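You operate a simulated robot arm through the tools that you are given. There is no shell and no other tool. Be economical: measure what you need, move in short steps, check, and stop when the job is done.

The job below is to be done with a simulated two-armed robot. You get a single attempt, and the scene is never put back.

Task
Put two scoops of flour from the flour tub into the white bowl.
Fine: hold the tub while its lid comes off, use the red scoop, leave it on the middle of the shelf top and press the lid shut again.

It is judged by the outcome, as a careful person would: the job done as asked, and still so three seconds after it is handed in. It fails if anything else is knocked over, pushed out of place, dropped, spilled or broken. A push-on lid holds only when it is set on centred and level and pressed home; a screw cap is set on level and turned clockwise until tight.

Robot
Two 7-joint arms with two-finger parallel grippers on one trunk, on a base that drives. Base frame: it is fixed to the floor where the robot stands at the start and does not move with it; the origin is under the middle of the robot, x ahead of it, y to its left, z up; the surface under the hand at the start is at about z = 0.77. Units: m, degrees, N and s.
The left shoulder is at the start at [0.06, 0.143, 0.978], the right one opposite. With the tool pointing down near the work surface each hand reaches from about 0.32 to 0.74 m from the robot's upright axis, wherever it stands, measured 20 degrees to its own side. Places, roughly: middle of the shelf top [0.6, 0.2, 0.8]; rim of the flour tub [0.5, 0.1, 0.8]. Payload 1.57 kg a hand.
The TCP of each hand is the grasp point between the finger pads, 0.03 m short of the fingertips. In the tool frame z runs along the fingers and y along their closing line. Largest opening 0.11 m; finger width 0.024, thickness 0.012; the body of the gripper, 0.048 by 0.112 m, starts 0.078 m behind the TCP.
Orientation is that of the tool frame in the base frame, as [roll, pitch, yaw] about the fixed x, y, z axes, in that order (R = Rz(yaw) Ry(pitch) Rx(roll)). With the fingers straight down and closing along the base's y, the tool's x points along the base's -x, its y along +y and its z along -z.

Tools
- The arms move only by the tool servo_tool. It takes "left_targets", "right_targets" or both (then of equal length, played together; a hand with none holds still); each is a list of rows, each a list of 7 numbers: the shift along the tool's x, y, z in units of 100 mm (1.0 is 100 mm), then the turn, a rotation vector about the tool's x, y, z in units of 60 degrees (1.0 is 60 degrees), then the gripper command, from -1 (shut) to 1 (fully open), values between in proportion. In form: [[dx, dy, dz, wx, wy, wz, grip], ...]. A call has 1 to 12 rows; each row is the pose to reach, as a shift and turn from the pose commanded when the call began, along the tool's axes at that moment. A call with a number of a shift or a turn outside -1 to 1 is refused whole. Rows are played at 5 a second. More than 0.05 m and 8.6 degrees between two rows, or a gripper value outside its range, and nothing of the call is played. Where a pose cannot be reached the arm comes as near as it can. A force on the tool above 90 N (or 10 N above the force at the start of the call, whichever is more), or a blocked arm, ends the call early, and 0.2 s more pass. Each finger travels about 0.045 m/s and halts on what it meets, pressing with about 36 N; the grip force reading is that of the motor and also rises with nothing between the fingers. The clock runs only during rows and for 0.2 s after the last one: add rows that repeat a pose to give the fingers time. The reply holds the time, the measured pose of the TCP, the force on the tool along the base axes, the opening and the grip force, in the units named above and with some noise, with the torque about the TCP (base axes, N m) and any sound that the robot's microphone picked up.
- Cameras (640 x 400 px; columns grow to the right, rows downward): "scene" is now at [0.0449, -0.0103, 1.5808]; the picture's right is [-0.13, -0.99, 0.00], its down [-0.80, 0.10, -0.59] and it looks along [0.58, -0.07, -0.81] (base axes); focal length 269 px, centre (320, 200). "left" rides on the left gripper at [0.07, -0.016, -0.141] in its tool frame; the picture's right is [0.23, 0.97, 0.00], its down [-0.86, 0.20, -0.48] and it looks along [-0.47, 0.11, 0.88] (tool axes); focal length 222 px, centre (320, 200). "right" rides on the right gripper at [0.07, 0.016, -0.141] in its tool frame; the picture's right is [-0.23, 0.97, 0.00], its down [-0.85, -0.20, -0.48] and it looks along [-0.47, -0.11, 0.88] (tool axes); focal length 222 px, centre (320, 200). There is no depth. A picture from a camera that has moved, and an enlarged one, comes with that camera's place and axes in the base frame and with its lens.
- camera(camera): a new picture of that camera. The clock stands still meanwhile.
- slide_trunk(by): slides the trunk up (or, below 0, down) by that many m; the arms and the scene camera ride with it, the base frame stays. It gives what a move gives, with no picture.
- roll_base(legs): drives the robot by 1 to 6 legs, each [ahead, left, turn to the left] in m, m and degrees, along the robot's own axes; the way and the turn of a leg run together, so that a leg with both is an arc; at most 1.5 m and 180 degrees a leg. The arms and the cameras ride along, it lands a little off, and it stops where it bumps. It gives what a move gives.
- head_to(pan, tilt): turns the head with the scene camera to pan (to the left, within 86 degrees either way) and tilt (down, from -29 to 69), counted from straight ahead of the robot. It gives what a move gives.
- close_up(camera, box): a new picture of the part [left, top, right, bottom] of that camera's present view, enlarged. The clock stands still meanwhile.
- hand_in(): hands the job in; it is judged then, once.

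Work in short steps. Places have to be worked out from the pictures, the camera data and where the tool is seen: move nearer, look again, correct. Check each grasp and each placing, and mend what went wrong. You have 120 turns and 88 pictures in all, those below and enlarged ones among them. Open the grippers and draw the arms clear of the work before you hand the job in, unless the task says otherwise; then end with one line.

The tools are called after "Call:" by a JSON object that holds its "name" and its "arguments". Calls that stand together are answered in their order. servo_tool: Moves the arms, as the interface text tells. Its arguments: {"type":"object","properties":{"left_targets":{"type":"array","items":{"type":"array","items":{"type":"number"}}},"right_targets":{"type":"array","items":{"type":"array","items":{"type":"number"}}}},"required":[]} The other tools are called the same way: slide_trunk (by) slides the trunk up or down; roll_base (legs) drives the base; head_to (pan, tilt) turns the head that bears the scene camera; camera (camera) takes a picture; close_up (camera, box) takes an enlarged picture of a part of a camera's view; hand_in () hands the job in.

At the start:

```text
time_s: 0.0
left_tcp_pos: [0.4223, 0.1835, 1.0954]
left_tool_rot: [-180.0, 0.1, 180.0]
left_contact_force: [0.2, 0.8, -0.2]
left_ft_torque: [-0.02, 0.01, -0.02]
left_grip_width: 0.11
left_gripper_force: 0.1
right_tcp_pos: [0.5488, -0.1953, 1.1383]
right_tool_rot: [-180.0, 0.2, 180.0]
right_contact_force: [-0.6, 0.0, 0.2]
right_ft_torque: [-0.03, 0.04, -0.02]
right_grip_width: 0.1098
right_gripper_force: 0.1
trunk travel left (down, up): [-0.577, 0.013]
robot x, y, heading: [-0.0003, -0.0007, 0.1]
head pan, tilt: [-7.3, 54.1]
```

scene: 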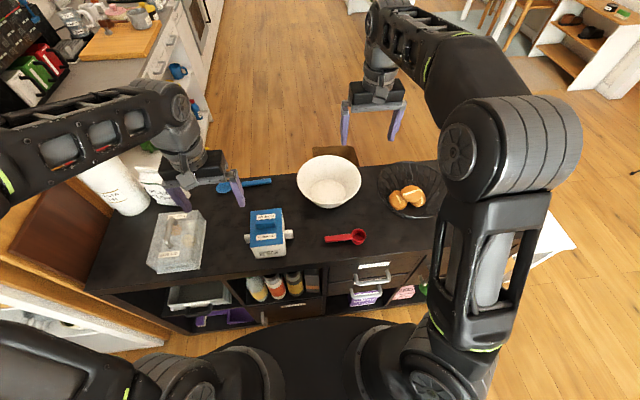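
right: 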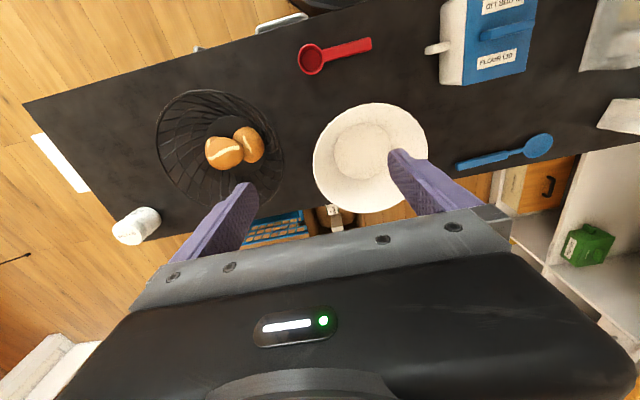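
left: 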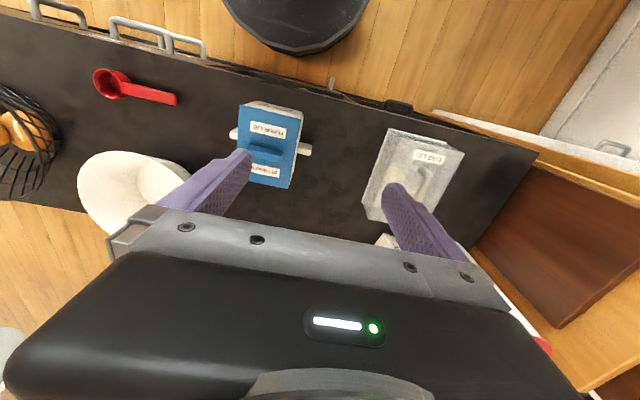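

The flour tub is the box with the blue lid, at about [0.5, 0.1], with the red scoop to its right. I'll take close-ups to read the labels and work out the geometry.

Call:
{"name": "close_up", "arguments": {"camera": "scene", "box": [220, 190, 380, 290]}}

Call:
{"name": "close_up", "arguments": {"camera": "left", "box": [80, 50, 320, 200]}}

Call:
{"name": "close_up", "arguments": {"camera": "right", "box": [280, 0, 560, 175]}}

```text
4.00 times, centred on (300, 240) of scene
camera zoom: at [0.0449, -0.0103, 1.5808], right [-0.13, -0.99, 0.0], down [-0.8, 0.1, -0.59], along [0.58, -0.07, -0.81], focal length 1077 px, centre (400, 40)
```

zoom: 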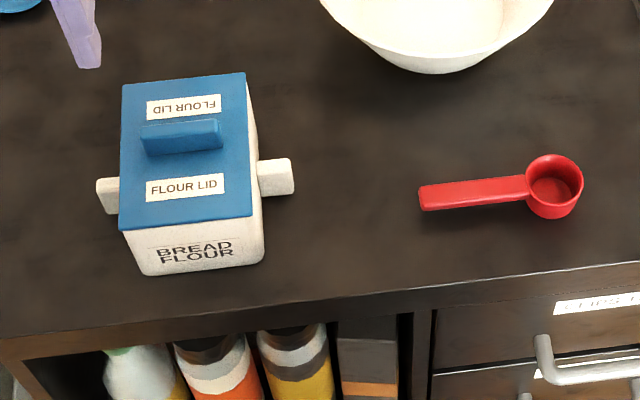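

```text
2.67 times, centred on (200, 125) of left
camera zoom: at [0.3541, 0.1681, 1.2368], right [-0.23, 0.97, 0.0], down [0.86, 0.2, 0.48], along [0.47, 0.11, -0.88], focal length 592 px, centre (640, 400)
```

zoom: 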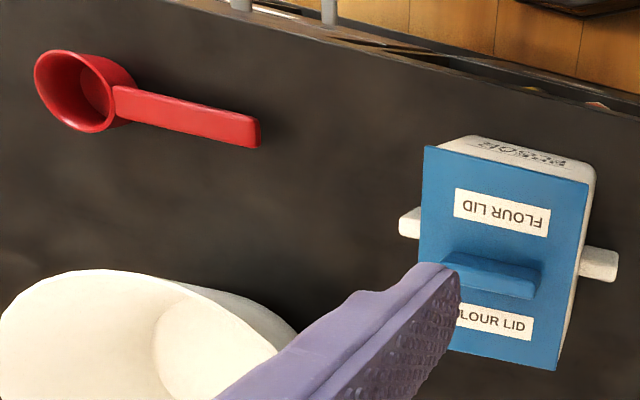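

```text
2.29 times, centred on (420, 88) of right
camera zoom: at [0.4786, -0.1786, 1.2794], right [0.23, 0.97, 0.0], down [0.85, -0.2, 0.48], along [0.47, -0.11, -0.88], focal length 508 px, centre (91, 457)
```

zoom: 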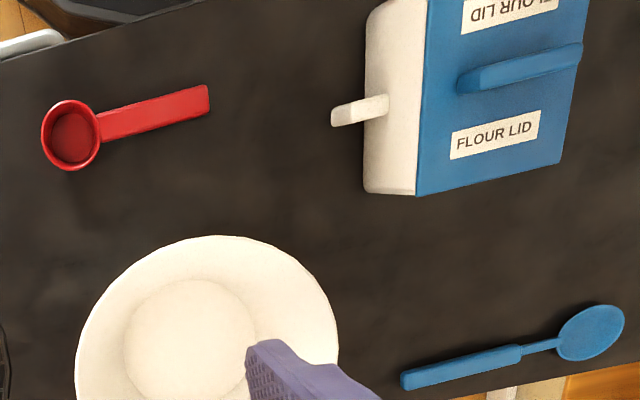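

Triangulating, the lid top is at about z=0.86, centred near (0.48, 0.10), about 0.128 (x) by 0.098 (y), with a grip bar along y. I still need to know which surface the "shelf top" is and how far it extends, so I'll turn the head.

Call:
{"name": "head_to", "arguments": {"pan": 0, "tilt": 66}}

Call:
{"name": "camera", "arguments": {"camera": "scene"}}

Call:
{"name": "close_up", "arguments": {"camera": "right", "box": [0, 0, 640, 260]}}

```text
time_s: 0.7
left_tcp_pos: [0.4226, 0.1839, 1.0947]
left_tool_rot: [-180.0, -0.1, 179.9]
left_contact_force: [-0.6, -0.8, -0.1]
left_ft_torque: [0.0, -0.01, -0.01]
left_grip_width: 0.11
left_gripper_force: 0.1
right_tcp_pos: [0.5484, -0.1957, 1.1391]
right_tool_rot: [180.0, 0.1, -180.0]
right_contact_force: [0.3, -0.4, 0.3]
right_ft_torque: [0.0, -0.01, 0.01]
right_grip_width: 0.1098
right_gripper_force: 0.0
trunk travel left (down, up): [-0.577, 0.013]
robot x, y, heading: [0.0021, 0.0019, -0.2]
head pan, tilt: [0.0, 66.0]
```

```text
81 pictures are left
camera scene: at [0.032, -0.001, 1.5671], right [0.0, -1.0, 0.0], down [-0.91, 0.0, -0.41], along [0.41, 0.0, -0.91], focal length 269 px, centre (320, 200)
```

scene: 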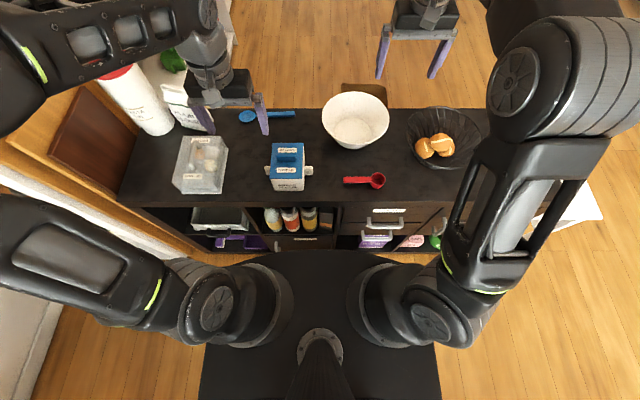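

```text
1.00 times, centred on (320, 130) of right (not enlarged: the box is as wide or as high as the picture)
camera zoom: at [0.4787, -0.1786, 1.2794], right [0.23, 0.97, 0.0], down [0.85, -0.2, 0.48], along [0.47, -0.11, -0.88], focal length 222 px, centre (320, 270)
```

zoom: 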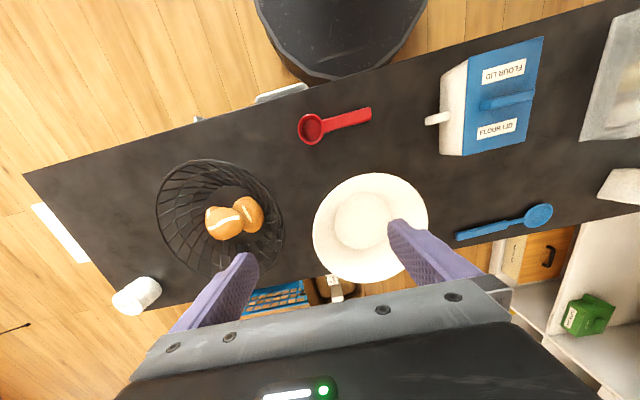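

The dark top runs from about y=0.65 to y=-0.79, which doesn't match a middle at y≈0.2 unless there's a seam. I'll check for one.

Call:
{"name": "close_up", "arguments": {"camera": "right", "box": [0, 40, 320, 240]}}

Call:
{"name": "close_up", "arguments": {"camera": "scene", "box": [110, 90, 470, 260]}}

```text
2.00 times, centred on (160, 140) of right
camera zoom: at [0.4787, -0.1786, 1.2794], right [0.23, 0.97, 0.0], down [0.85, -0.2, 0.48], along [0.47, -0.11, -0.88], focal length 444 px, centre (640, 320)
```

zoom: 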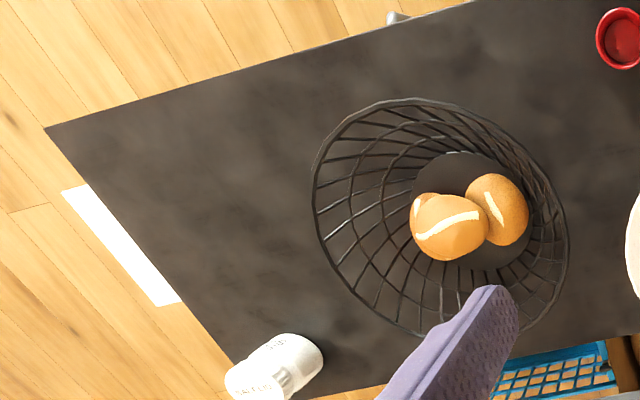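

```text
1.78 times, centred on (290, 175) of scene
camera zoom: at [0.032, -0.001, 1.5671], right [0.0, -1.0, 0.0], down [-0.91, 0.0, -0.41], along [0.41, 0.0, -0.91], focal length 478 px, centre (373, 244)
```

zoom: 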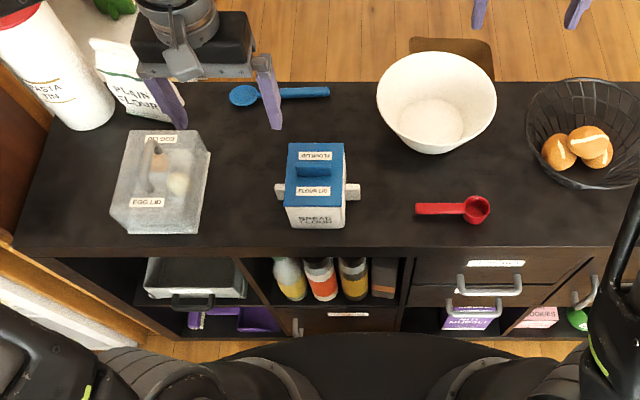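

It is one continuous top, so the spot behind the tub near (0.6, 0.17) suits both the hint and the shelf. First I bring the left hand towards the left lug (about [0.47, 0.167, 0.826]) and the right hand towards the lid bar, turning both so they close along x.

Call:
{"name": "servo_tool", "arguments": {"left_targets": [[-0.06, -0.02, 0.075, 0, 0, 0.125, 1], [-0.12, -0.04, 0.15, 0, 0, 0.25, 1], [-0.18, -0.07, 0.225, 0, 0, 0.375, 1], [-0.24, -0.09, 0.3, 0, 0, 0.5, 1], [-0.3, -0.11, 0.375, 0, 0, 0.625, 1], [-0.36, -0.13, 0.45, 0, 0, 0.75, 1], [-0.42, -0.16, 0.525, 0, 0, 0.875, 1], [-0.47, -0.18, 0.6, 0, 0, 1, 1]], "right_targets": [[0.085, 0.12, 0, 0, 0, -0.125, 1], [0.17, 0.25, 0, 0, 0, -0.25, 1], [0.25, 0.37, 0, 0, 0, -0.375, 1], [0.34, 0.5, 0, 0, 0, -0.5, 1], [0.42, 0.62, 0, 0, 0, -0.625, 1], [0.51, 0.75, 0, 0, 0, -0.75, 1], [0.6, 0.87, 0, 0, 0, -0.875, 1], [0.68, 1, 0, 0, 0, -1, 1]]}}

Call:
{"name": "servo_tool", "arguments": {"left_targets": [[0, 0, 0, 0, 0, 0.125, 1], [0, 0, 0, 0, 0, 0.25, 1], [0, 0, 0, 0, 0, 0.375, 1], [0, 0, 0, 0, 0, 0.5, 1]], "right_targets": [[0, 0, 0, 0, 0, -0.125, 1], [0, 0, 0, 0, 0, -0.25, 1], [0, 0, 0, 0, 0, -0.375, 1], [0, 0, 0, 0, 0, -0.5, 1]]}}

Call:
{"name": "camera", "arguments": {"camera": "left"}}

Call:
{"name": "camera", "arguments": {"camera": "right"}}

```text
time_s: 2.5
left_tcp_pos: [0.4706, 0.1654, 1.0352]
left_tool_rot: [179.9, 0.1, 119.8]
left_contact_force: [0.2, 0.3, 1.1]
left_ft_torque: [0.01, -0.01, 0.02]
left_grip_width: 0.1102
left_gripper_force: 0.1
right_tcp_pos: [0.4818, -0.0949, 1.1419]
right_tool_rot: [-179.9, 0.1, -119.9]
right_contact_force: [0.1, 0.0, -0.4]
right_ft_torque: [-0.01, -0.03, -0.01]
right_grip_width: 0.1103
right_gripper_force: 0.1
trunk travel left (down, up): [-0.577, 0.013]
robot x, y, heading: [-0.0003, 0.0024, 0.0]
head pan, tilt: [0.0, 66.0]
```

```text
time_s: 3.5
left_tcp_pos: [0.4702, 0.1655, 1.0348]
left_tool_rot: [179.9, 0.0, 89.9]
left_contact_force: [0.9, 0.2, 0.3]
left_ft_torque: [0.03, 0.0, 0.02]
left_grip_width: 0.1102
left_gripper_force: 0.0
right_tcp_pos: [0.4805, -0.0951, 1.1391]
right_tool_rot: [-179.9, 0.1, -89.8]
right_contact_force: [0.2, 0.2, -0.7]
right_ft_torque: [-0.02, -0.02, -0.01]
right_grip_width: 0.1098
right_gripper_force: 0.0
trunk travel left (down, up): [-0.577, 0.013]
robot x, y, heading: [0.0002, 0.001, 0.4]
head pan, tilt: [0.0, 66.0]
```

```text
77 pictures are left
camera left: at [0.4553, 0.2367, 1.1765], right [0.97, 0.22, 0.0], down [0.2, -0.86, 0.48], along [0.11, -0.47, -0.88], focal length 222 px, centre (320, 200)
```

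left: 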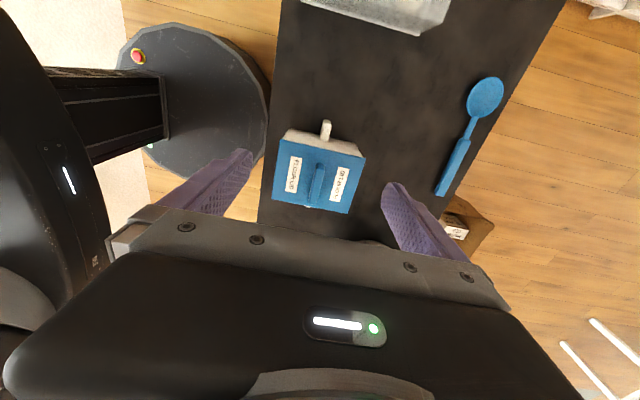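

```text
76 pictures are left
camera right: at [0.4642, -0.1645, 1.2792], right [-0.97, 0.22, 0.0], down [0.2, 0.86, 0.48], along [0.11, 0.47, -0.88], focal length 222 px, centre (320, 200)
```

right: 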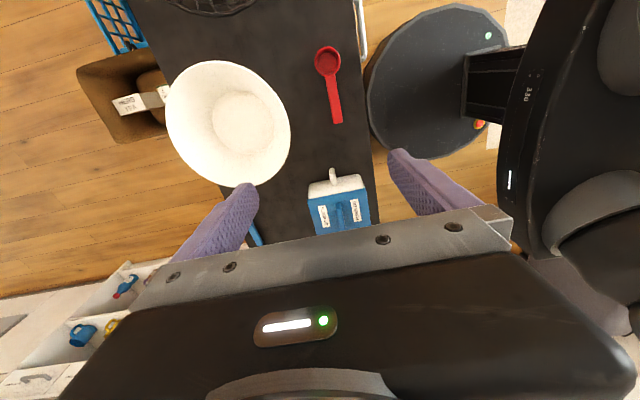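

Both hands are in place above. I'll zoom on the lug and the lid bar to place them accurately.

Call:
{"name": "close_up", "arguments": {"camera": "left", "box": [260, 110, 388, 220]}}

Call:
{"name": "close_up", "arguments": {"camera": "right", "box": [280, 30, 400, 240]}}

```text
3.64 times, centred on (324, 165) of left
camera zoom: at [0.4553, 0.2367, 1.1765], right [0.97, 0.22, 0.0], down [0.2, -0.86, 0.48], along [0.11, -0.47, -0.88], focal length 808 px, centre (306, 327)
```

zoom: 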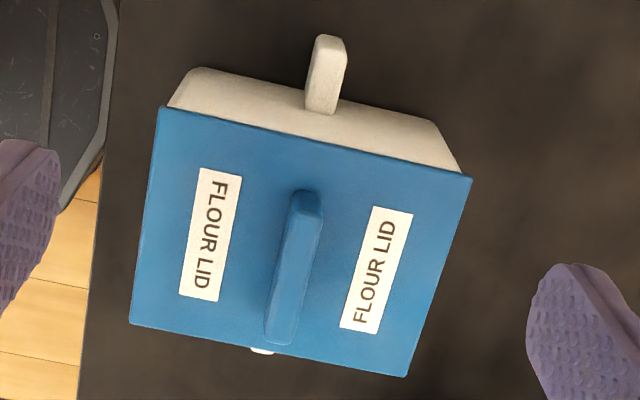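

```text
1.90 times, centred on (340, 135) of right
camera zoom: at [0.4642, -0.1645, 1.2792], right [-0.97, 0.22, 0.0], down [0.2, 0.86, 0.48], along [0.11, 0.47, -0.88], focal length 423 px, centre (282, 324)
```

zoom: 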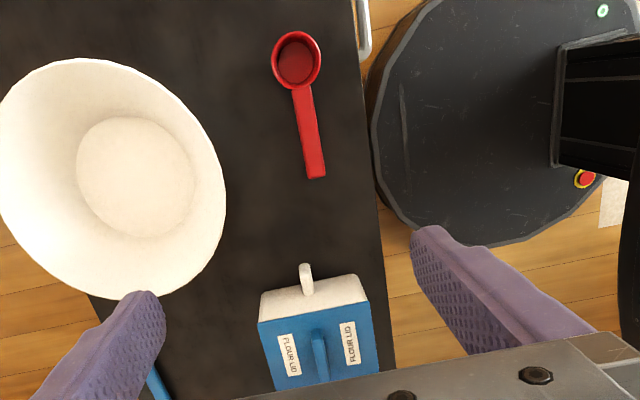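

The lug is at x≈0.479, y 0.15–0.18, top z≈0.83; the bar is centred near (0.48, 0.10) with its top at about 0.885. I lower the left hand around the lug and bring the right hand over the bar.

Call:
{"name": "servo_tool", "arguments": {"left_targets": [[0.01, 0.03, 0.3, 0, 0, 0, 1], [0.02, 0.06, 0.6, 0, 0, 0, 1], [0.03, 0.09, 1, 0, 0, 0, 1]], "right_targets": [[-0.33, 0, 0.1, 0, 0, 0, 1], [-0.66, 0, 0.2, 0, 0, 0, 1], [-1, 0, 0.3, 0, 0, 0, 1]]}}

Call:
{"name": "servo_tool", "arguments": {"left_targets": [[0, 0, 0.4, 0, 0, 0, 1], [0, 0, 0.8, 0, 0, 0, 1], [0, 0, 0.8, 0, 0, 0, 1]], "right_targets": [[-0.31, 0, 0.3, 0, 0, 0, 1], [-0.62, 0, 0.6, 0, 0, 0, 1], [-0.95, 0, 1, 0, 0, 0, 1]]}}

Call:
{"name": "camera", "arguments": {"camera": "left"}}

Call:
{"name": "camera", "arguments": {"camera": "right"}}

Call:
{"name": "camera", "arguments": {"camera": "scene"}}

```text
time_s: 4.3
left_tcp_pos: [0.4805, 0.1712, 0.9331]
left_tool_rot: [-179.9, 0.0, 90.1]
left_contact_force: [0.5, 0.6, -1.0]
left_ft_torque: [-0.01, 0.01, -0.01]
left_grip_width: 0.11
left_gripper_force: 0.0
right_tcp_pos: [0.483, 0.0061, 1.109]
right_tool_rot: [-179.9, -0.2, -90.1]
right_contact_force: [0.0, 0.6, 0.3]
right_ft_torque: [-0.02, 0.0, -0.04]
right_grip_width: 0.11
right_gripper_force: 0.1
trunk travel left (down, up): [-0.577, 0.013]
robot x, y, heading: [0.0015, -0.0, 0.2]
head pan, tilt: [0.0, 66.0]
```

```text
refused: row 3 steps farther than a row can; nothing moved
```

```text
73 pictures are left
camera left: at [0.4654, 0.2411, 1.0754], right [0.97, 0.23, 0.0], down [0.2, -0.85, 0.48], along [0.11, -0.47, -0.88], focal length 222 px, centre (320, 200)
```

left: 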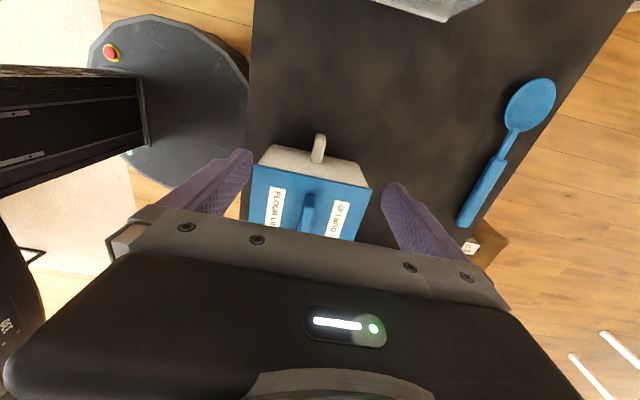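

```text
72 pictures are left
camera right: at [0.4664, -0.0634, 1.2502], right [-0.97, 0.23, 0.0], down [0.2, 0.86, 0.48], along [0.11, 0.47, -0.88], focal length 222 px, centre (320, 200)
```

right: 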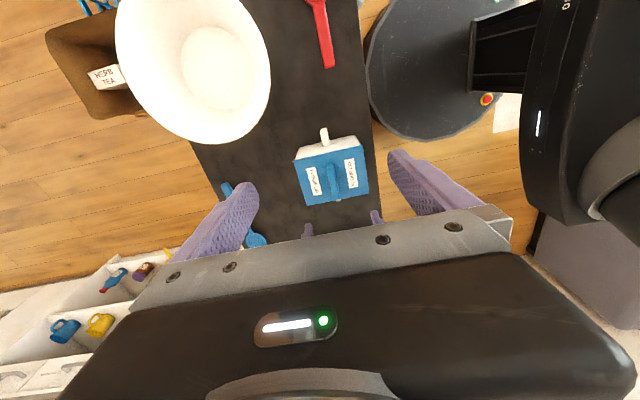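

```text
71 pictures are left
camera scene: at [0.0336, 0.0002, 1.5671], right [0.0, -1.0, 0.0], down [-0.91, 0.0, -0.41], along [0.41, 0.0, -0.91], focal length 269 px, centre (320, 200)
```

scene: 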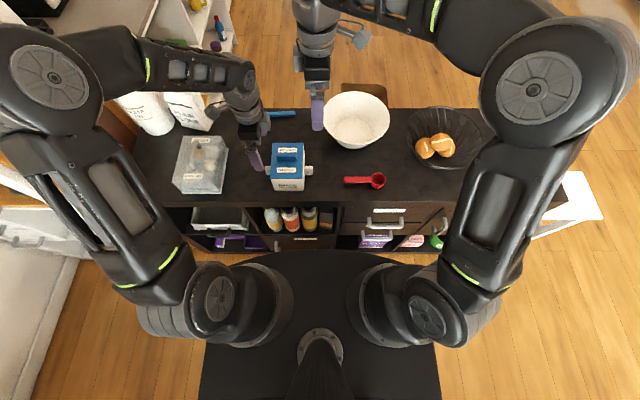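

Only the second move was refused (a step was slightly too long). The left hand is centred over the lug, so I replay it with shorter steps.

Call:
{"name": "servo_tool", "arguments": {"left_targets": [[0, 0, 0.35, 0, 0, 0, 1], [0, 0, 0.7, 0, 0, 0, 1], [0, 0, 1, 0, 0, 0, 1], [0, 0, 1, 0, 0, 0, 1]], "right_targets": [[-0.23, 0, 0.25, 0, 0, 0, 1], [-0.46, 0, 0.5, 0, 0, 0, 1], [-0.7, 0, 0.75, 0, 0, 0, 1], [-0.94, 0, 1, 0, 0, 0, 1]]}}

Call:
{"name": "camera", "arguments": {"camera": "left"}}

Call:
{"name": "camera", "arguments": {"camera": "right"}}

```text
time_s: 5.3
left_tcp_pos: [0.4774, 0.1753, 0.8314]
left_tool_rot: [-179.6, -0.2, 90.5]
left_contact_force: [-0.3, 0.6, -0.2]
left_ft_torque: [0.01, 0.0, -0.06]
left_grip_width: 0.1101
left_gripper_force: 0.0
right_tcp_pos: [0.48, 0.0987, 1.0117]
right_tool_rot: [-179.9, -0.1, -90.0]
right_contact_force: [-18.8, -29.3, 31.4]
right_ft_torque: [3.77, -1.44, 0.99]
right_grip_width: 0.1102
right_gripper_force: 0.0
trunk travel left (down, up): [-0.577, 0.013]
robot x, y, heading: [0.002, 0.0003, 0.1]
head pan, tilt: [0.0, 66.0]
```

```text
70 pictures are left
camera left: at [0.4608, 0.2448, 0.9735], right [0.97, 0.24, 0.0], down [0.21, -0.85, 0.47], along [0.11, -0.46, -0.88], focal length 222 px, centre (320, 200)
```

left: 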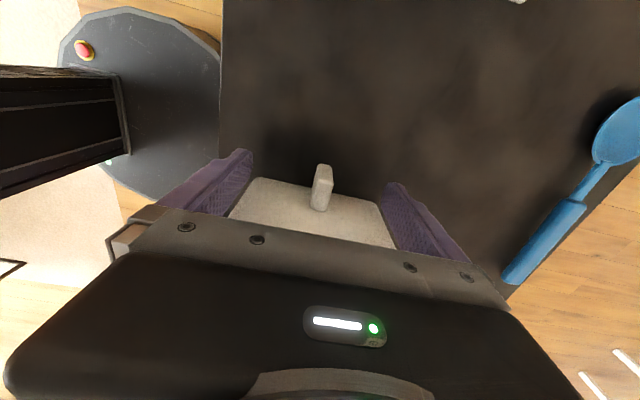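

```text
69 pictures are left
camera right: at [0.4643, 0.0295, 1.152], right [-0.97, 0.23, 0.0], down [0.2, 0.86, 0.48], along [0.11, 0.46, -0.88], focal length 222 px, centre (320, 200)
```

right: 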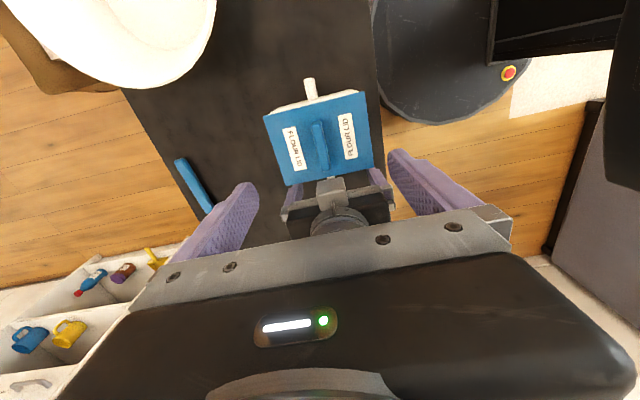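

The right hand pressed against the left wrist (−29 N in y), because upright the two wrists are too close. I lift the right hand away, then tilt the left hand outward about 40° so it holds the lug from the left.

Call:
{"name": "servo_tool", "arguments": {"right_targets": [[0.1, 0, -0.2, 0, 0, 0, 1], [0.3, 0, -0.5, 0, 0, 0, 1], [0.5, 0, -0.9, 0, 0, 0, 1]]}}

Call:
{"name": "servo_tool", "arguments": {"left_targets": [[0.05, 0, -0.2, 0, 0, 0, 1], [0.1, 0, -0.4, 0, -0.14, 0, 1], [0.12, 0, -0.4, 0, -0.28, 0, 1], [0.14, 0, -0.4, 0, -0.42, 0, 1], [0.16, 0, -0.4, 0, -0.56, 0, 1], [0.16, 0, -0.4, 0, -0.67, 0, 1], [0.16, 0, -0.4, 0, -0.67, 0, 1]]}}

Call:
{"name": "camera", "arguments": {"camera": "left"}}

```text
time_s: 6.1
left_tcp_pos: [0.4775, 0.1694, 0.8337]
left_tool_rot: [-180.0, 0.0, 89.9]
left_contact_force: [0.3, 0.6, -0.3]
left_ft_torque: [0.0, 0.01, 0.0]
left_grip_width: 0.11
left_gripper_force: 0.0
right_tcp_pos: [0.4773, 0.0494, 1.0983]
right_tool_rot: [-179.8, 0.0, -89.9]
right_contact_force: [0.2, -0.5, -0.6]
right_ft_torque: [0.05, -0.03, -0.01]
right_grip_width: 0.1098
right_gripper_force: 0.0
trunk travel left (down, up): [-0.577, 0.013]
robot x, y, heading: [-0.0021, -0.0015, 0.1]
head pan, tilt: [0.0, 66.0]
```

```text
time_s: 7.7
left_tcp_pos: [0.479, 0.185, 0.875]
left_tool_rot: [180.0, 40.3, 90.0]
left_contact_force: [-0.1, -0.6, -0.4]
left_ft_torque: [0.01, -0.02, 0.01]
left_grip_width: 0.1101
left_gripper_force: 0.0
right_tcp_pos: [0.4785, 0.0495, 1.0994]
right_tool_rot: [-179.8, 0.0, -90.0]
right_contact_force: [0.0, 0.3, 0.2]
right_ft_torque: [0.06, 0.02, 0.0]
right_grip_width: 0.11
right_gripper_force: 0.1
trunk travel left (down, up): [-0.577, 0.013]
robot x, y, heading: [-0.0013, -0.0037, 0.2]
head pan, tilt: [0.0, 66.0]
```

```text
68 pictures are left
camera left: at [0.4631, 0.3289, 0.9378], right [0.97, 0.17, -0.15], down [0.2, -0.34, 0.92], along [0.11, -0.92, -0.37], focal length 222 px, centre (320, 200)
```

left: 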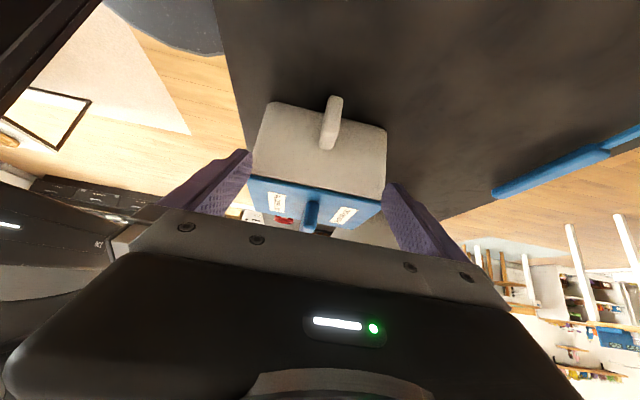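

Seen from here the lug sits lower: about z≈0.797, x≈0.481, with its end at y≈0.181. I move the TCP to about (0.481, 0.183, 0.812) and close.

Call:
{"name": "servo_tool", "arguments": {"left_targets": [[0.13, 0.01, 0.17, 0, 0, 0, 1], [0.26, 0.02, 0.33, 0, 0, 0, 1], [0.39, 0.02, 0.5, 0, 0, 0, 1], [0.39, 0.02, 0.5, 0, 0, 0, 1]]}}

Call:
{"name": "camera", "arguments": {"camera": "left"}}

Call:
{"name": "servo_tool", "arguments": {"left_targets": [[0, 0, 0, 0, 0, 0, 0.4], [0, 0, 0, 0, 0, 0, -0.2], [0, 0, 0, 0, 0, 0, -1], [0, 0, 0, 0, 0, 0, -1], [0, 0, 0, 0, 0, 0, -1], [0, 0, 0, 0, 0, 0, -1], [0, 0, 0, 0, 0, 0, -1], [0, 0, 0, 0, 0, 0, -1]]}}

Call:
{"name": "camera", "arguments": {"camera": "left"}}

Call:
{"name": "camera", "arguments": {"camera": "right"}}

```text
time_s: 8.7
left_tcp_pos: [0.4811, 0.1837, 0.8111]
left_tool_rot: [-180.0, 40.2, 90.0]
left_contact_force: [0.7, -0.1, -0.3]
left_ft_torque: [0.0, -0.02, 0.01]
left_grip_width: 0.1099
left_gripper_force: 0.1
right_tcp_pos: [0.4791, 0.0504, 1.0987]
right_tool_rot: [-179.9, 0.0, -90.0]
right_contact_force: [0.4, 0.5, -0.1]
right_ft_torque: [-0.02, 0.0, 0.03]
right_grip_width: 0.1099
right_gripper_force: 0.0
trunk travel left (down, up): [-0.577, 0.013]
robot x, y, heading: [0.0026, 0.0025, -0.2]
head pan, tilt: [0.0, 66.0]
```

```text
67 pictures are left
camera left: at [0.4662, 0.3277, 0.8756], right [0.97, 0.17, -0.15], down [0.2, -0.34, 0.92], along [0.11, -0.92, -0.37], focal length 222 px, centre (320, 200)
```

left: 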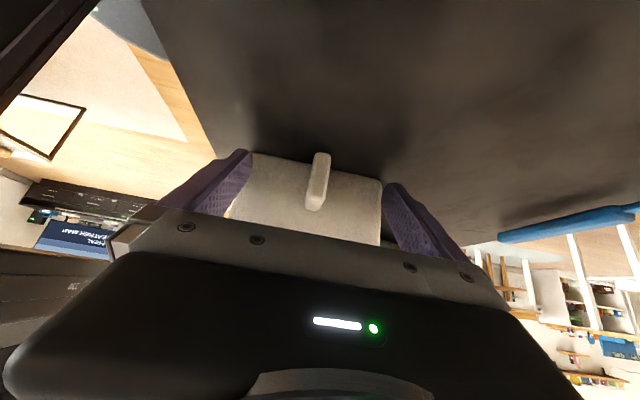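

```text
time_s: 10.5
left_tcp_pos: [0.4814, 0.1837, 0.8116]
left_tool_rot: [-180.0, 40.2, 90.0]
left_contact_force: [-1.4, 0.2, 0.1]
left_ft_torque: [-0.03, -0.2, -0.2]
left_grip_width: 0.0133
left_gripper_force: 30.0
right_tcp_pos: [0.4798, 0.0498, 1.0989]
right_tool_rot: [-179.9, 0.0, -90.0]
right_contact_force: [0.4, 0.4, -0.6]
right_ft_torque: [0.02, 0.01, -0.03]
right_grip_width: 0.1101
right_gripper_force: 0.0
trunk travel left (down, up): [-0.577, 0.013]
robot x, y, heading: [0.0022, -0.0003, -0.1]
head pan, tilt: [0.0, 66.0]
```

```text
66 pictures are left
camera left: at [0.4661, 0.3277, 0.8757], right [0.97, 0.17, -0.15], down [0.2, -0.34, 0.92], along [0.11, -0.92, -0.37], focal length 222 px, centre (320, 200)
```

left: 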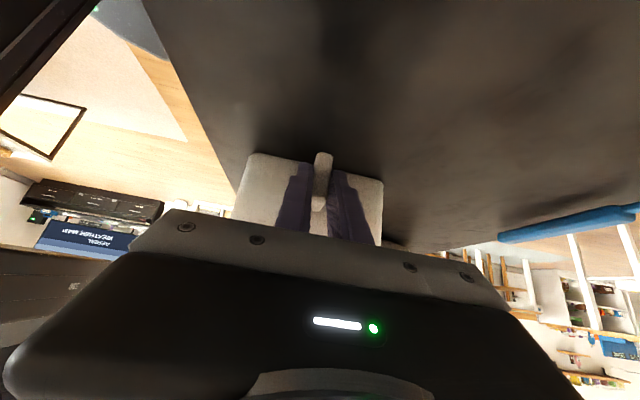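

```text
65 pictures are left
camera right: at [0.463, -0.0196, 1.2391], right [-0.97, 0.23, 0.0], down [0.2, 0.86, 0.48], along [0.11, 0.47, -0.88], focal length 222 px, centre (320, 200)
```

right: 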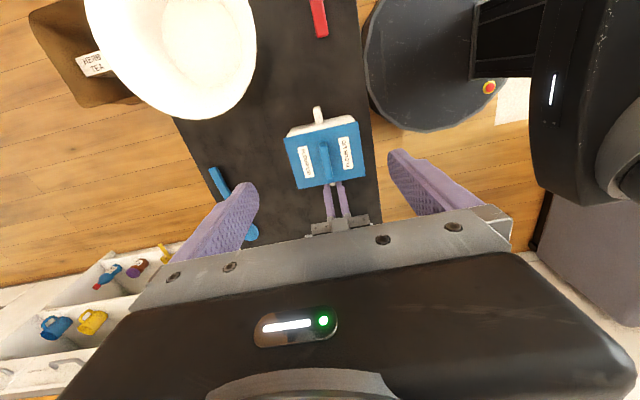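

The lug is held (13 mm, 30 N). Now I move the right hand over the bar at about (0.481, 0.102) with the fingers part-closed.

Call:
{"name": "servo_tool", "arguments": {"right_targets": [[-0.17, -0.01, 0.1, 0, 0, 0, 0.5], [-0.34, -0.02, 0.2, 0, 0, 0, 0.2], [-0.52, -0.02, 0.4, 0, 0, 0, 0], [-0.52, -0.02, 0.7, 0, 0, 0, 0], [-0.52, -0.02, 1, 0, 0, 0, 0]]}}

Call:
{"name": "camera", "arguments": {"camera": "right"}}

Call:
{"name": "camera", "arguments": {"camera": "scene"}}

```text
time_s: 11.7
left_tcp_pos: [0.4809, 0.1835, 0.8117]
left_tool_rot: [179.9, 40.2, 90.0]
left_contact_force: [-0.8, -0.3, 1.2]
left_ft_torque: [-0.1, -0.14, -0.12]
left_grip_width: 0.0136
left_gripper_force: 30.0
right_tcp_pos: [0.4803, 0.0989, 0.9992]
right_tool_rot: [180.0, 0.0, -90.0]
right_contact_force: [-0.3, -0.3, 0.0]
right_ft_torque: [0.01, 0.01, 0.0]
right_grip_width: 0.055
right_gripper_force: 0.1
trunk travel left (down, up): [-0.577, 0.013]
robot x, y, heading: [0.0019, -0.0, -0.0]
head pan, tilt: [0.0, 66.0]
```

```text
64 pictures are left
camera right: at [0.4652, 0.03, 1.1395], right [-0.97, 0.23, 0.0], down [0.2, 0.86, 0.48], along [0.11, 0.47, -0.88], focal length 222 px, centre (320, 200)
```

right: 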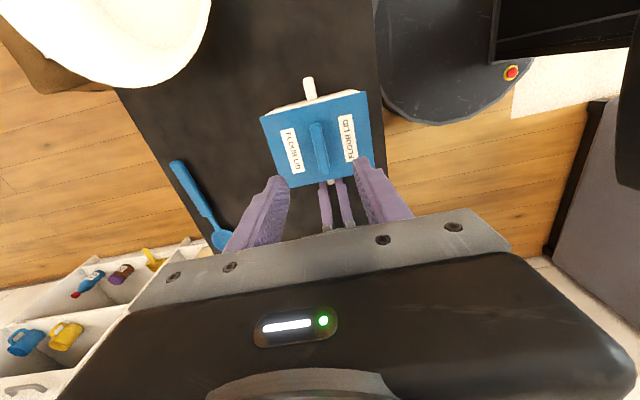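

```text
63 pictures are left
camera scene: at [0.032, -0.0009, 1.5671], right [0.0, -1.0, 0.0], down [-0.91, 0.0, -0.41], along [0.41, 0.0, -0.91], focal length 269 px, centre (320, 200)
```

scene: 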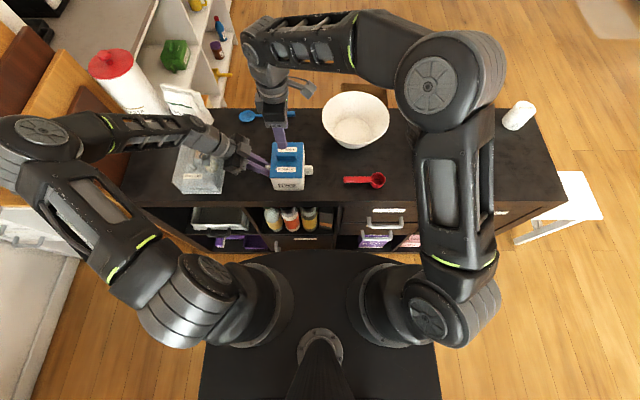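

The right hand is clear now. The bar reads x≈0.483, so I shift 2–3 mm and come down to z≈0.905.

Call:
{"name": "servo_tool", "arguments": {"right_targets": [[-0.01, -0.02, 0.3, 0, 0, 0, 0], [-0.01, -0.03, 0.6, 0, 0, 0, 0], [-0.01, -0.03, 0.94, 0, 0, 0, 0], [-0.01, -0.03, 0.94, 0, 0, 0, 0]]}}

Call:
{"name": "camera", "arguments": {"camera": "right"}}

```text
time_s: 12.7
left_tcp_pos: [0.4818, 0.1843, 0.813]
left_tool_rot: [180.0, 40.2, 89.9]
left_contact_force: [-0.6, 0.4, 0.3]
left_ft_torque: [0.03, -0.25, -0.06]
left_grip_width: 0.0138
left_gripper_force: 29.6
right_tcp_pos: [0.4861, 0.1022, 0.9067]
right_tool_rot: [-180.0, 0.0, -90.0]
right_contact_force: [0.3, 0.7, -0.2]
right_ft_torque: [-0.06, -0.01, -0.03]
right_grip_width: 0.055
right_gripper_force: 0.0
trunk travel left (down, up): [-0.577, 0.013]
robot x, y, heading: [-0.0018, -0.0024, -0.1]
head pan, tilt: [0.0, 66.0]
```

```text
62 pictures are left
camera right: at [0.4701, 0.0338, 1.0467], right [-0.97, 0.23, 0.0], down [0.2, 0.86, 0.48], along [0.11, 0.47, -0.88], focal length 222 px, centre (320, 200)
```

right: 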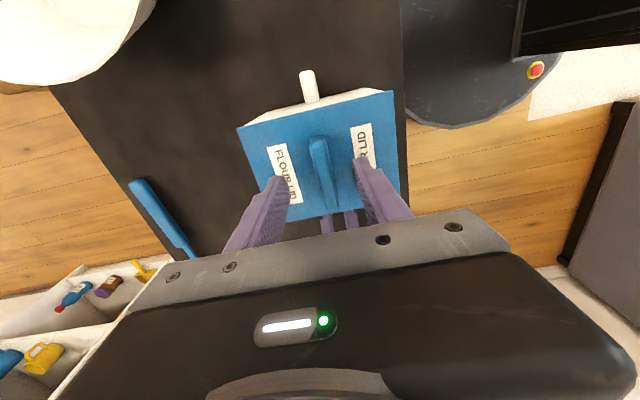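

The bar lies midway between the fingers. I go down another 11 mm (fingertips just above the lid) and close.

Call:
{"name": "servo_tool", "arguments": {"right_targets": [[0, 0.02, 0.06, 0, 0, 0, 0], [0, 0.02, 0.11, 0, 0, 0, 0], [0, 0.02, 0.11, 0, 0, 0, -0.5], [0, 0.02, 0.11, 0, 0, 0, -1], [0, 0.02, 0.11, 0, 0, 0, -1], [0, 0.02, 0.11, 0, 0, 0, -1], [0, 0.02, 0.11, 0, 0, 0, -1]]}}

Call:
{"name": "camera", "arguments": {"camera": "right"}}

```text
time_s: 14.3
left_tcp_pos: [0.4803, 0.1835, 0.8121]
left_tool_rot: [180.0, 40.2, 90.0]
left_contact_force: [-0.3, -0.7, 0.0]
left_ft_torque: [0.01, -0.25, -0.07]
left_grip_width: 0.0136
left_gripper_force: 30.6
right_tcp_pos: [0.4831, 0.1036, 0.8939]
right_tool_rot: [-179.9, 0.0, -89.9]
right_contact_force: [-0.1, 0.2, 0.4]
right_ft_torque: [-0.02, 0.01, -0.04]
right_grip_width: 0.0121
right_gripper_force: 29.2
trunk travel left (down, up): [-0.577, 0.013]
robot x, y, heading: [-0.0009, 0.0005, -0.0]
head pan, tilt: [0.0, 66.0]
```

```text
61 pictures are left
camera right: at [0.467, 0.0334, 1.0352], right [-0.97, 0.23, 0.0], down [0.2, 0.86, 0.48], along [0.11, 0.47, -0.88], focal length 222 px, centre (320, 200)
```

right: 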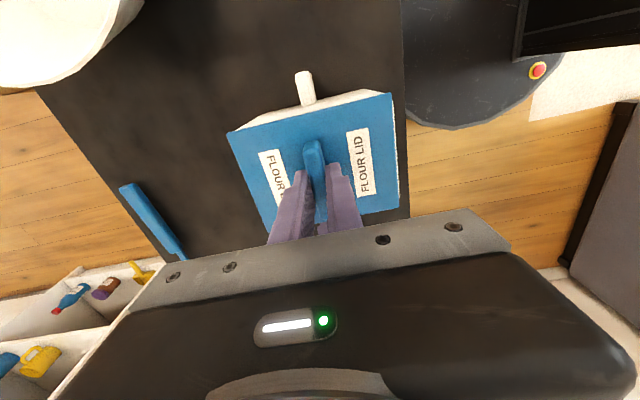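

The bar is gripped (12 mm, 29 N) at TCP z=0.894, which is the closed-lid reference. I pull straight up slowly while the left hand holds the tub.

Call:
{"name": "servo_tool", "arguments": {"right_targets": [[0, 0, -0.03, 0, 0, 0, -1], [0, 0, -0.06, 0, 0, 0, -1], [0, 0, -0.1, 0, 0, 0, -1], [0, 0, -0.15, 0, 0, 0, -1], [0, 0, -0.2, 0, 0, 0, -1], [0, 0, -0.3, 0, 0, 0, -1], [0, 0, -0.4, 0, 0, 0, -1]]}}

Call:
{"name": "camera", "arguments": {"camera": "right"}}

Call:
{"name": "camera", "arguments": {"camera": "scene"}}

```text
time_s: 15.9
left_tcp_pos: [0.4816, 0.1841, 0.8127]
left_tool_rot: [-180.0, 40.2, 90.0]
left_contact_force: [0.4, -1.2, 1.5]
left_ft_torque: [0.04, -0.25, -0.04]
left_grip_width: 0.0133
left_gripper_force: 30.6
right_tcp_pos: [0.4832, 0.1019, 0.9332]
right_tool_rot: [-179.8, 0.0, -90.0]
right_contact_force: [0.8, 1.2, -1.5]
right_ft_torque: [0.03, 0.03, 0.02]
right_grip_width: 0.0117
right_gripper_force: 29.1
trunk travel left (down, up): [-0.577, 0.013]
robot x, y, heading: [-0.0017, -0.0002, 0.4]
head pan, tilt: [0.0, 66.0]
```

```text
60 pictures are left
camera right: at [0.4676, 0.0324, 1.074], right [-0.97, 0.23, 0.0], down [0.2, 0.86, 0.48], along [0.11, 0.47, -0.88], focal length 222 px, centre (320, 200)
```

right: 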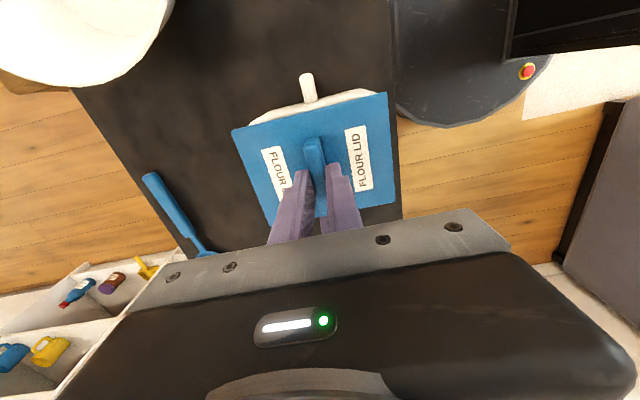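

```text
59 pictures are left
camera scene: at [0.032, -0.001, 1.567], right [0.0, -1.0, 0.0], down [-0.91, 0.0, -0.41], along [0.41, 0.0, -0.91], focal length 269 px, centre (320, 200)
```

scene: 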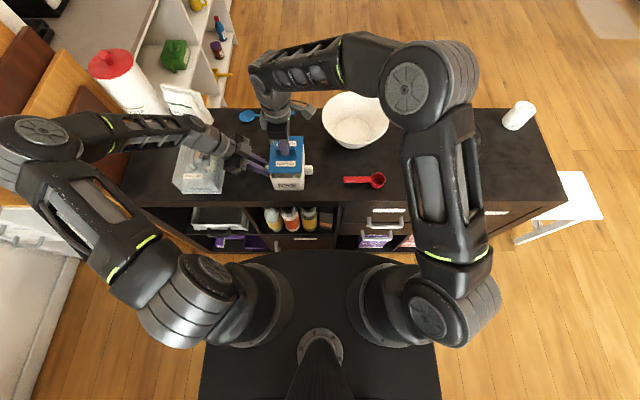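

The lid is off and the tub stayed put. I raise the lid further and carry it off to the right.

Call:
{"name": "servo_tool", "arguments": {"right_targets": [[0, 0, -0.35, 0, 0, 0, -1], [0, 0, -0.7, 0, 0, 0, -1], [0.1, 0, -1, 0, 0, 0, -1], [0.4, 0, -1, 0, 0, 0, -1], [0.7, 0, -1, 0, 0, 0, -1], [1, 0, -1, 0, 0, 0, -1]]}}

Call:
{"name": "servo_tool", "arguments": {"right_targets": [[0.25, 0, -0.1, 0, 0, 0, -1], [0.5, 0, -0.2, 0, 0, 0, -1], [0.75, 0, -0.3, 0, 0, 0, -1], [1, 0, -0.4, 0, 0, 0, -1]]}}

Call:
{"name": "servo_tool", "arguments": {"right_targets": [[0.25, 0.1, 0, 0, 0, 0, -1], [0.5, 0.2, 0, 0, 0, 0, -1], [0.75, 0.3, 0, 0, 0, 0, -1], [1, 0.4, 0, 0, 0, 0, -1]]}}

Call:
{"name": "camera", "arguments": {"camera": "scene"}}

Call:
{"name": "close_up", "arguments": {"camera": "scene", "box": [230, 120, 390, 220]}}

```text
time_s: 17.3
left_tcp_pos: [0.4816, 0.1838, 0.8127]
left_tool_rot: [-180.0, 40.2, 90.0]
left_contact_force: [0.0, -0.2, -0.2]
left_ft_torque: [-0.18, -0.2, -0.08]
left_grip_width: 0.0139
left_gripper_force: 30.1
right_tcp_pos: [0.4846, 0.001, 1.0357]
right_tool_rot: [-179.9, 0.0, -90.0]
right_contact_force: [-0.3, 0.0, -0.7]
right_ft_torque: [0.0, 0.01, -0.02]
right_grip_width: 0.012
right_gripper_force: 29.3
trunk travel left (down, up): [-0.577, 0.013]
robot x, y, heading: [-0.0017, -0.0027, -0.0]
head pan, tilt: [0.0, 66.0]
```

```text
time_s: 18.3
left_tcp_pos: [0.4801, 0.1831, 0.8122]
left_tool_rot: [-180.0, 40.2, 90.0]
left_contact_force: [-0.8, -1.5, 0.0]
left_ft_torque: [-0.19, -0.21, -0.08]
left_grip_width: 0.0134
left_gripper_force: 30.3
right_tcp_pos: [0.4845, -0.0969, 1.077]
right_tool_rot: [-179.9, 0.0, -90.0]
right_contact_force: [-0.2, -0.4, -0.4]
right_ft_torque: [-0.03, 0.02, 0.0]
right_grip_width: 0.0121
right_gripper_force: 29.6
trunk travel left (down, up): [-0.577, 0.013]
robot x, y, heading: [0.0014, -0.0024, -0.1]
head pan, tilt: [0.0, 66.0]
```

```text
time_s: 19.3
left_tcp_pos: [0.4813, 0.1832, 0.8115]
left_tool_rot: [179.9, 40.3, 90.0]
left_contact_force: [-1.0, -0.5, 0.8]
left_ft_torque: [-0.2, -0.23, -0.05]
left_grip_width: 0.0138
left_gripper_force: 30.2
right_tcp_pos: [0.4419, -0.1976, 1.073]
right_tool_rot: [-180.0, 0.0, -90.0]
right_contact_force: [-0.5, 0.7, 0.0]
right_ft_torque: [0.0, 0.03, -0.01]
right_grip_width: 0.0121
right_gripper_force: 28.8
trunk travel left (down, up): [-0.577, 0.013]
robot x, y, heading: [-0.0027, 0.0004, -0.3]
head pan, tilt: [0.0, 66.0]
```

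```text
58 pictures are left
camera scene: at [0.0318, -0.0013, 1.567], right [0.0, -1.0, 0.0], down [-0.91, 0.0, -0.41], along [0.41, 0.0, -0.91], focal length 269 px, centre (320, 200)
```

scene: 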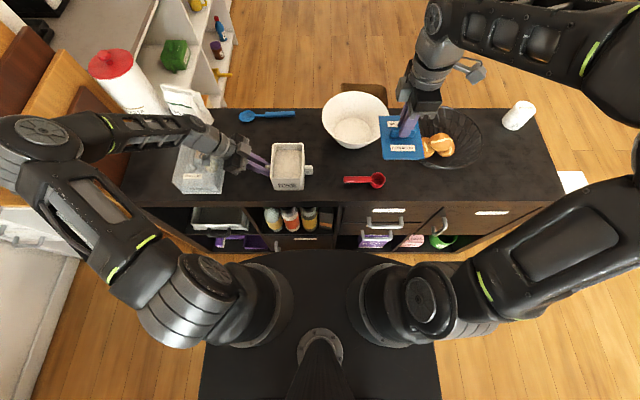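

```text
4.00 times, centred on (310, 170) of scene
camera zoom: at [0.0318, -0.0013, 1.567], right [0.0, -1.0, 0.0], down [-0.91, 0.0, -0.41], along [0.41, 0.0, -0.91], focal length 1077 px, centre (360, 320)
```

zoom: 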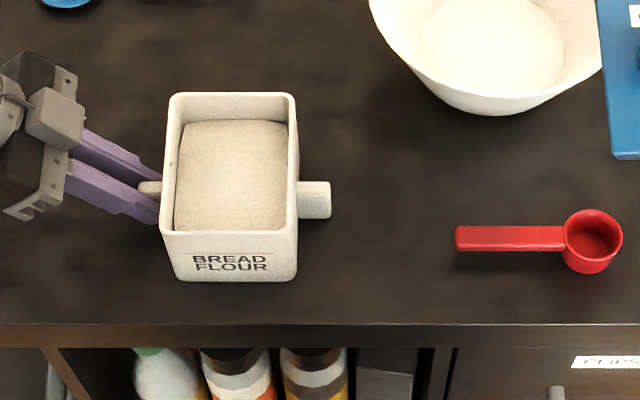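

Flour is visible about 3–4 cm below the rim. I release the lug and back the left hand away, and the right hand takes the lid further right.

Call:
{"name": "servo_tool", "arguments": {"left_targets": [[0, 0, 0, 0, 0, 0, 0.1], [0, 0, 0, 0, 0, 0, 0.1], [0, 0, 0, 0, 0, 0, 0.1], [0, 0, 0, 0, 0, 0, 0.1], [0, 0, -0.3, 0, 0, 0, 0.1], [0, 0, -0.6, 0, 0, 0, 0.1], [0, 0, -1, 0, 0, 0, 0.1]], "right_targets": [[0.15, 0, 0, 0, 0, 0, -1], [0.3, 0, 0, 0, 0, 0, -1], [0.45, 0, 0, 0, 0, 0, -1], [0.6, 0, 0, 0, 0, 0, -1], [0.75, 0, 0, 0, 0, 0, -1], [0.9, 0, 0, 0, 0, 0, -1], [1, 0, 0, 0, 0, 0, -1]]}}

Call:
{"name": "servo_tool", "arguments": {"left_targets": [[-0.2, 0, -0.15, 0, 0.1, 0, 0.1], [-0.4, 0, -0.3, 0, 0.2, 0, 0.1], [-0.6, 0, -0.5, 0, 0.33, 0, 0.1], [-0.9, 0, -0.5, 0, 0.33, 0, 0.1]], "right_targets": [[0.25, 0, 0, 0, 0, 0, -1], [0.5, 0, 0, 0, 0, 0, -1], [0.75, 0, 0, 0, 0, 0, -1], [1, 0, 0, 0, 0, 0, -1]]}}

Call:
{"name": "close_up", "arguments": {"camera": "scene", "box": [160, 100, 480, 300]}}

```text
time_s: 20.9
left_tcp_pos: [0.4807, 0.2457, 0.8845]
left_tool_rot: [-180.0, 40.2, 90.0]
left_contact_force: [-0.3, 0.2, 0.0]
left_ft_torque: [0.02, -0.02, 0.02]
left_grip_width: 0.0603
left_gripper_force: 0.0
right_tcp_pos: [0.4411, -0.2985, 1.0747]
right_tool_rot: [-179.9, 0.1, -90.1]
right_contact_force: [0.1, -0.3, -1.6]
right_ft_torque: [0.02, -0.01, -0.01]
right_grip_width: 0.0119
right_gripper_force: 29.3
trunk travel left (down, up): [-0.577, 0.013]
robot x, y, heading: [-0.0006, -0.0032, -0.1]
head pan, tilt: [0.0, 66.0]
```

```text
time_s: 21.9
left_tcp_pos: [0.4796, 0.2099, 0.9815]
left_tool_rot: [-179.9, 20.3, 90.1]
left_contact_force: [-0.2, 0.1, -0.2]
left_ft_torque: [-0.03, 0.02, -0.01]
left_grip_width: 0.0605
left_gripper_force: 0.1
right_tcp_pos: [0.444, -0.4, 1.0743]
right_tool_rot: [-179.8, 0.1, -90.0]
right_contact_force: [-0.3, 0.1, -1.2]
right_ft_torque: [0.0, 0.0, 0.01]
right_grip_width: 0.0121
right_gripper_force: 29.0
trunk travel left (down, up): [-0.577, 0.013]
robot x, y, heading: [0.0012, -0.0002, 0.2]
head pan, tilt: [0.0, 66.0]
```

```text
2.00 times, centred on (320, 200) of scene
camera zoom: at [0.0322, -0.0015, 1.567], right [0.0, -1.0, 0.0], down [-0.91, 0.0, -0.41], along [0.41, 0.0, -0.91], focal length 538 px, centre (320, 200)
```

zoom: 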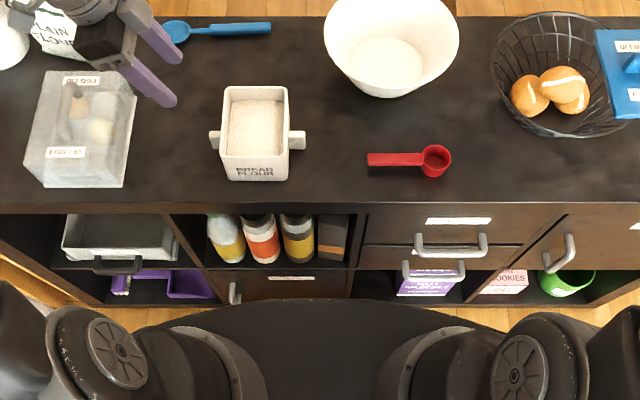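

The tub is undisturbed and the lid is safely to the right. I carry the left hand across above the tub towards the scoop handle (about y −0.08 to −0.166, x 0.4475, z≈0.795).

Call:
{"name": "servo_tool", "arguments": {"left_targets": [[-0.32, -0.03, 0.11, 0, 0, 0, 0.1], [-0.64, -0.06, 0.22, 0, 0, 0, 0.1], [-0.96, -0.1, 0.35, 0, 0, 0, 0.1]]}}

Call:
{"name": "servo_tool", "arguments": {"left_targets": [[-0.32, -0.03, 0.11, 0, 0, 0, 0.1], [-0.64, -0.06, 0.22, 0, 0, 0, 0.1], [-0.96, -0.1, 0.35, 0, 0, 0, 0.1]]}}

Call:
{"name": "servo_tool", "arguments": {"left_targets": [[-0.32, -0.03, 0.11, 0, 0, 0, 0.1], [-0.64, -0.06, 0.22, 0, 0, 0, 0.1], [-0.96, -0.12, 0.35, 0, 0, 0, 0.1]]}}

Call:
{"name": "camera", "arguments": {"camera": "left"}}

Call:
{"name": "close_up", "arguments": {"camera": "scene", "box": [160, 100, 480, 300]}}

```text
time_s: 22.7
left_tcp_pos: [0.4704, 0.1035, 0.9849]
left_tool_rot: [179.9, 20.3, 90.0]
left_contact_force: [0.2, 0.3, 0.2]
left_ft_torque: [0.01, -0.04, 0.01]
left_grip_width: 0.0606
left_gripper_force: 0.0
right_tcp_pos: [0.4425, -0.3989, 1.0741]
right_tool_rot: [-179.9, 0.0, -90.1]
right_contact_force: [-0.3, 0.2, -0.6]
right_ft_torque: [-0.01, -0.01, 0.0]
right_grip_width: 0.012
right_gripper_force: 29.2
trunk travel left (down, up): [-0.577, 0.013]
robot x, y, heading: [-0.0002, -0.0022, 0.3]
head pan, tilt: [0.0, 66.0]
```

```text
time_s: 23.5
left_tcp_pos: [0.462, 0.0012, 0.984]
left_tool_rot: [-180.0, 20.4, 89.9]
left_contact_force: [0.6, 0.3, -0.3]
left_ft_torque: [-0.01, 0.0, -0.04]
left_grip_width: 0.0605
left_gripper_force: 0.0
right_tcp_pos: [0.443, -0.3992, 1.0736]
right_tool_rot: [-179.9, 0.0, -90.1]
right_contact_force: [0.3, 0.1, 0.4]
right_ft_torque: [0.04, 0.0, 0.0]
right_grip_width: 0.0122
right_gripper_force: 29.1
trunk travel left (down, up): [-0.577, 0.013]
robot x, y, heading: [0.0012, -0.0006, 0.0]
head pan, tilt: [0.0, 66.0]
```

```text
time_s: 24.3
left_tcp_pos: [0.4485, -0.0959, 0.9853]
left_tool_rot: [180.0, 20.2, 90.0]
left_contact_force: [-0.1, -0.6, 0.2]
left_ft_torque: [0.0, -0.01, -0.01]
left_grip_width: 0.0607
left_gripper_force: 0.1
right_tcp_pos: [0.4431, -0.3986, 1.0735]
right_tool_rot: [-179.8, 0.0, -90.0]
right_contact_force: [-0.4, 0.0, -1.6]
right_ft_torque: [0.06, 0.01, -0.03]
right_grip_width: 0.012
right_gripper_force: 29.2
trunk travel left (down, up): [-0.577, 0.013]
robot x, y, heading: [0.002, 0.0002, -0.1]
head pan, tilt: [0.0, 66.0]
```

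```text
55 pictures are left
camera left: at [0.4341, 0.0175, 1.0938], right [0.97, 0.21, -0.08], down [0.2, -0.64, 0.75], along [0.11, -0.74, -0.66], focal length 222 px, centre (320, 200)
```

left: 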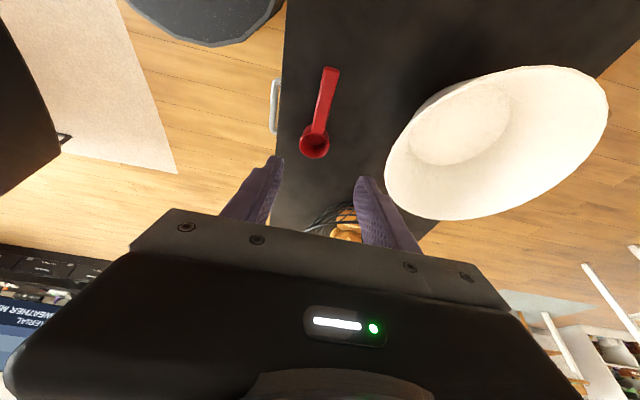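

```text
2.00 times, centred on (320, 200) of scene
camera zoom: at [0.0322, -0.0024, 1.567], right [0.0, -1.0, 0.0], down [-0.91, 0.0, -0.41], along [0.41, 0.0, -0.91], focal length 538 px, centre (320, 200)
```

zoom: 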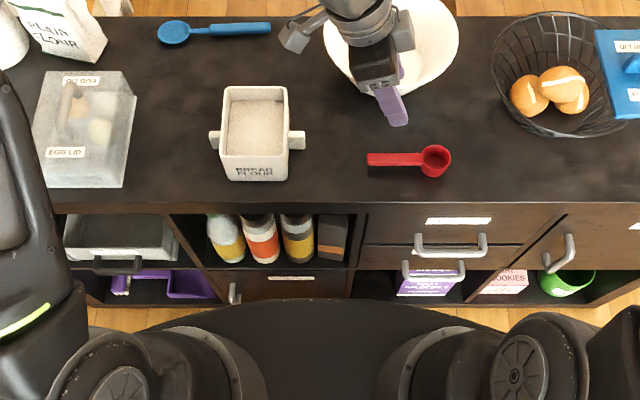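

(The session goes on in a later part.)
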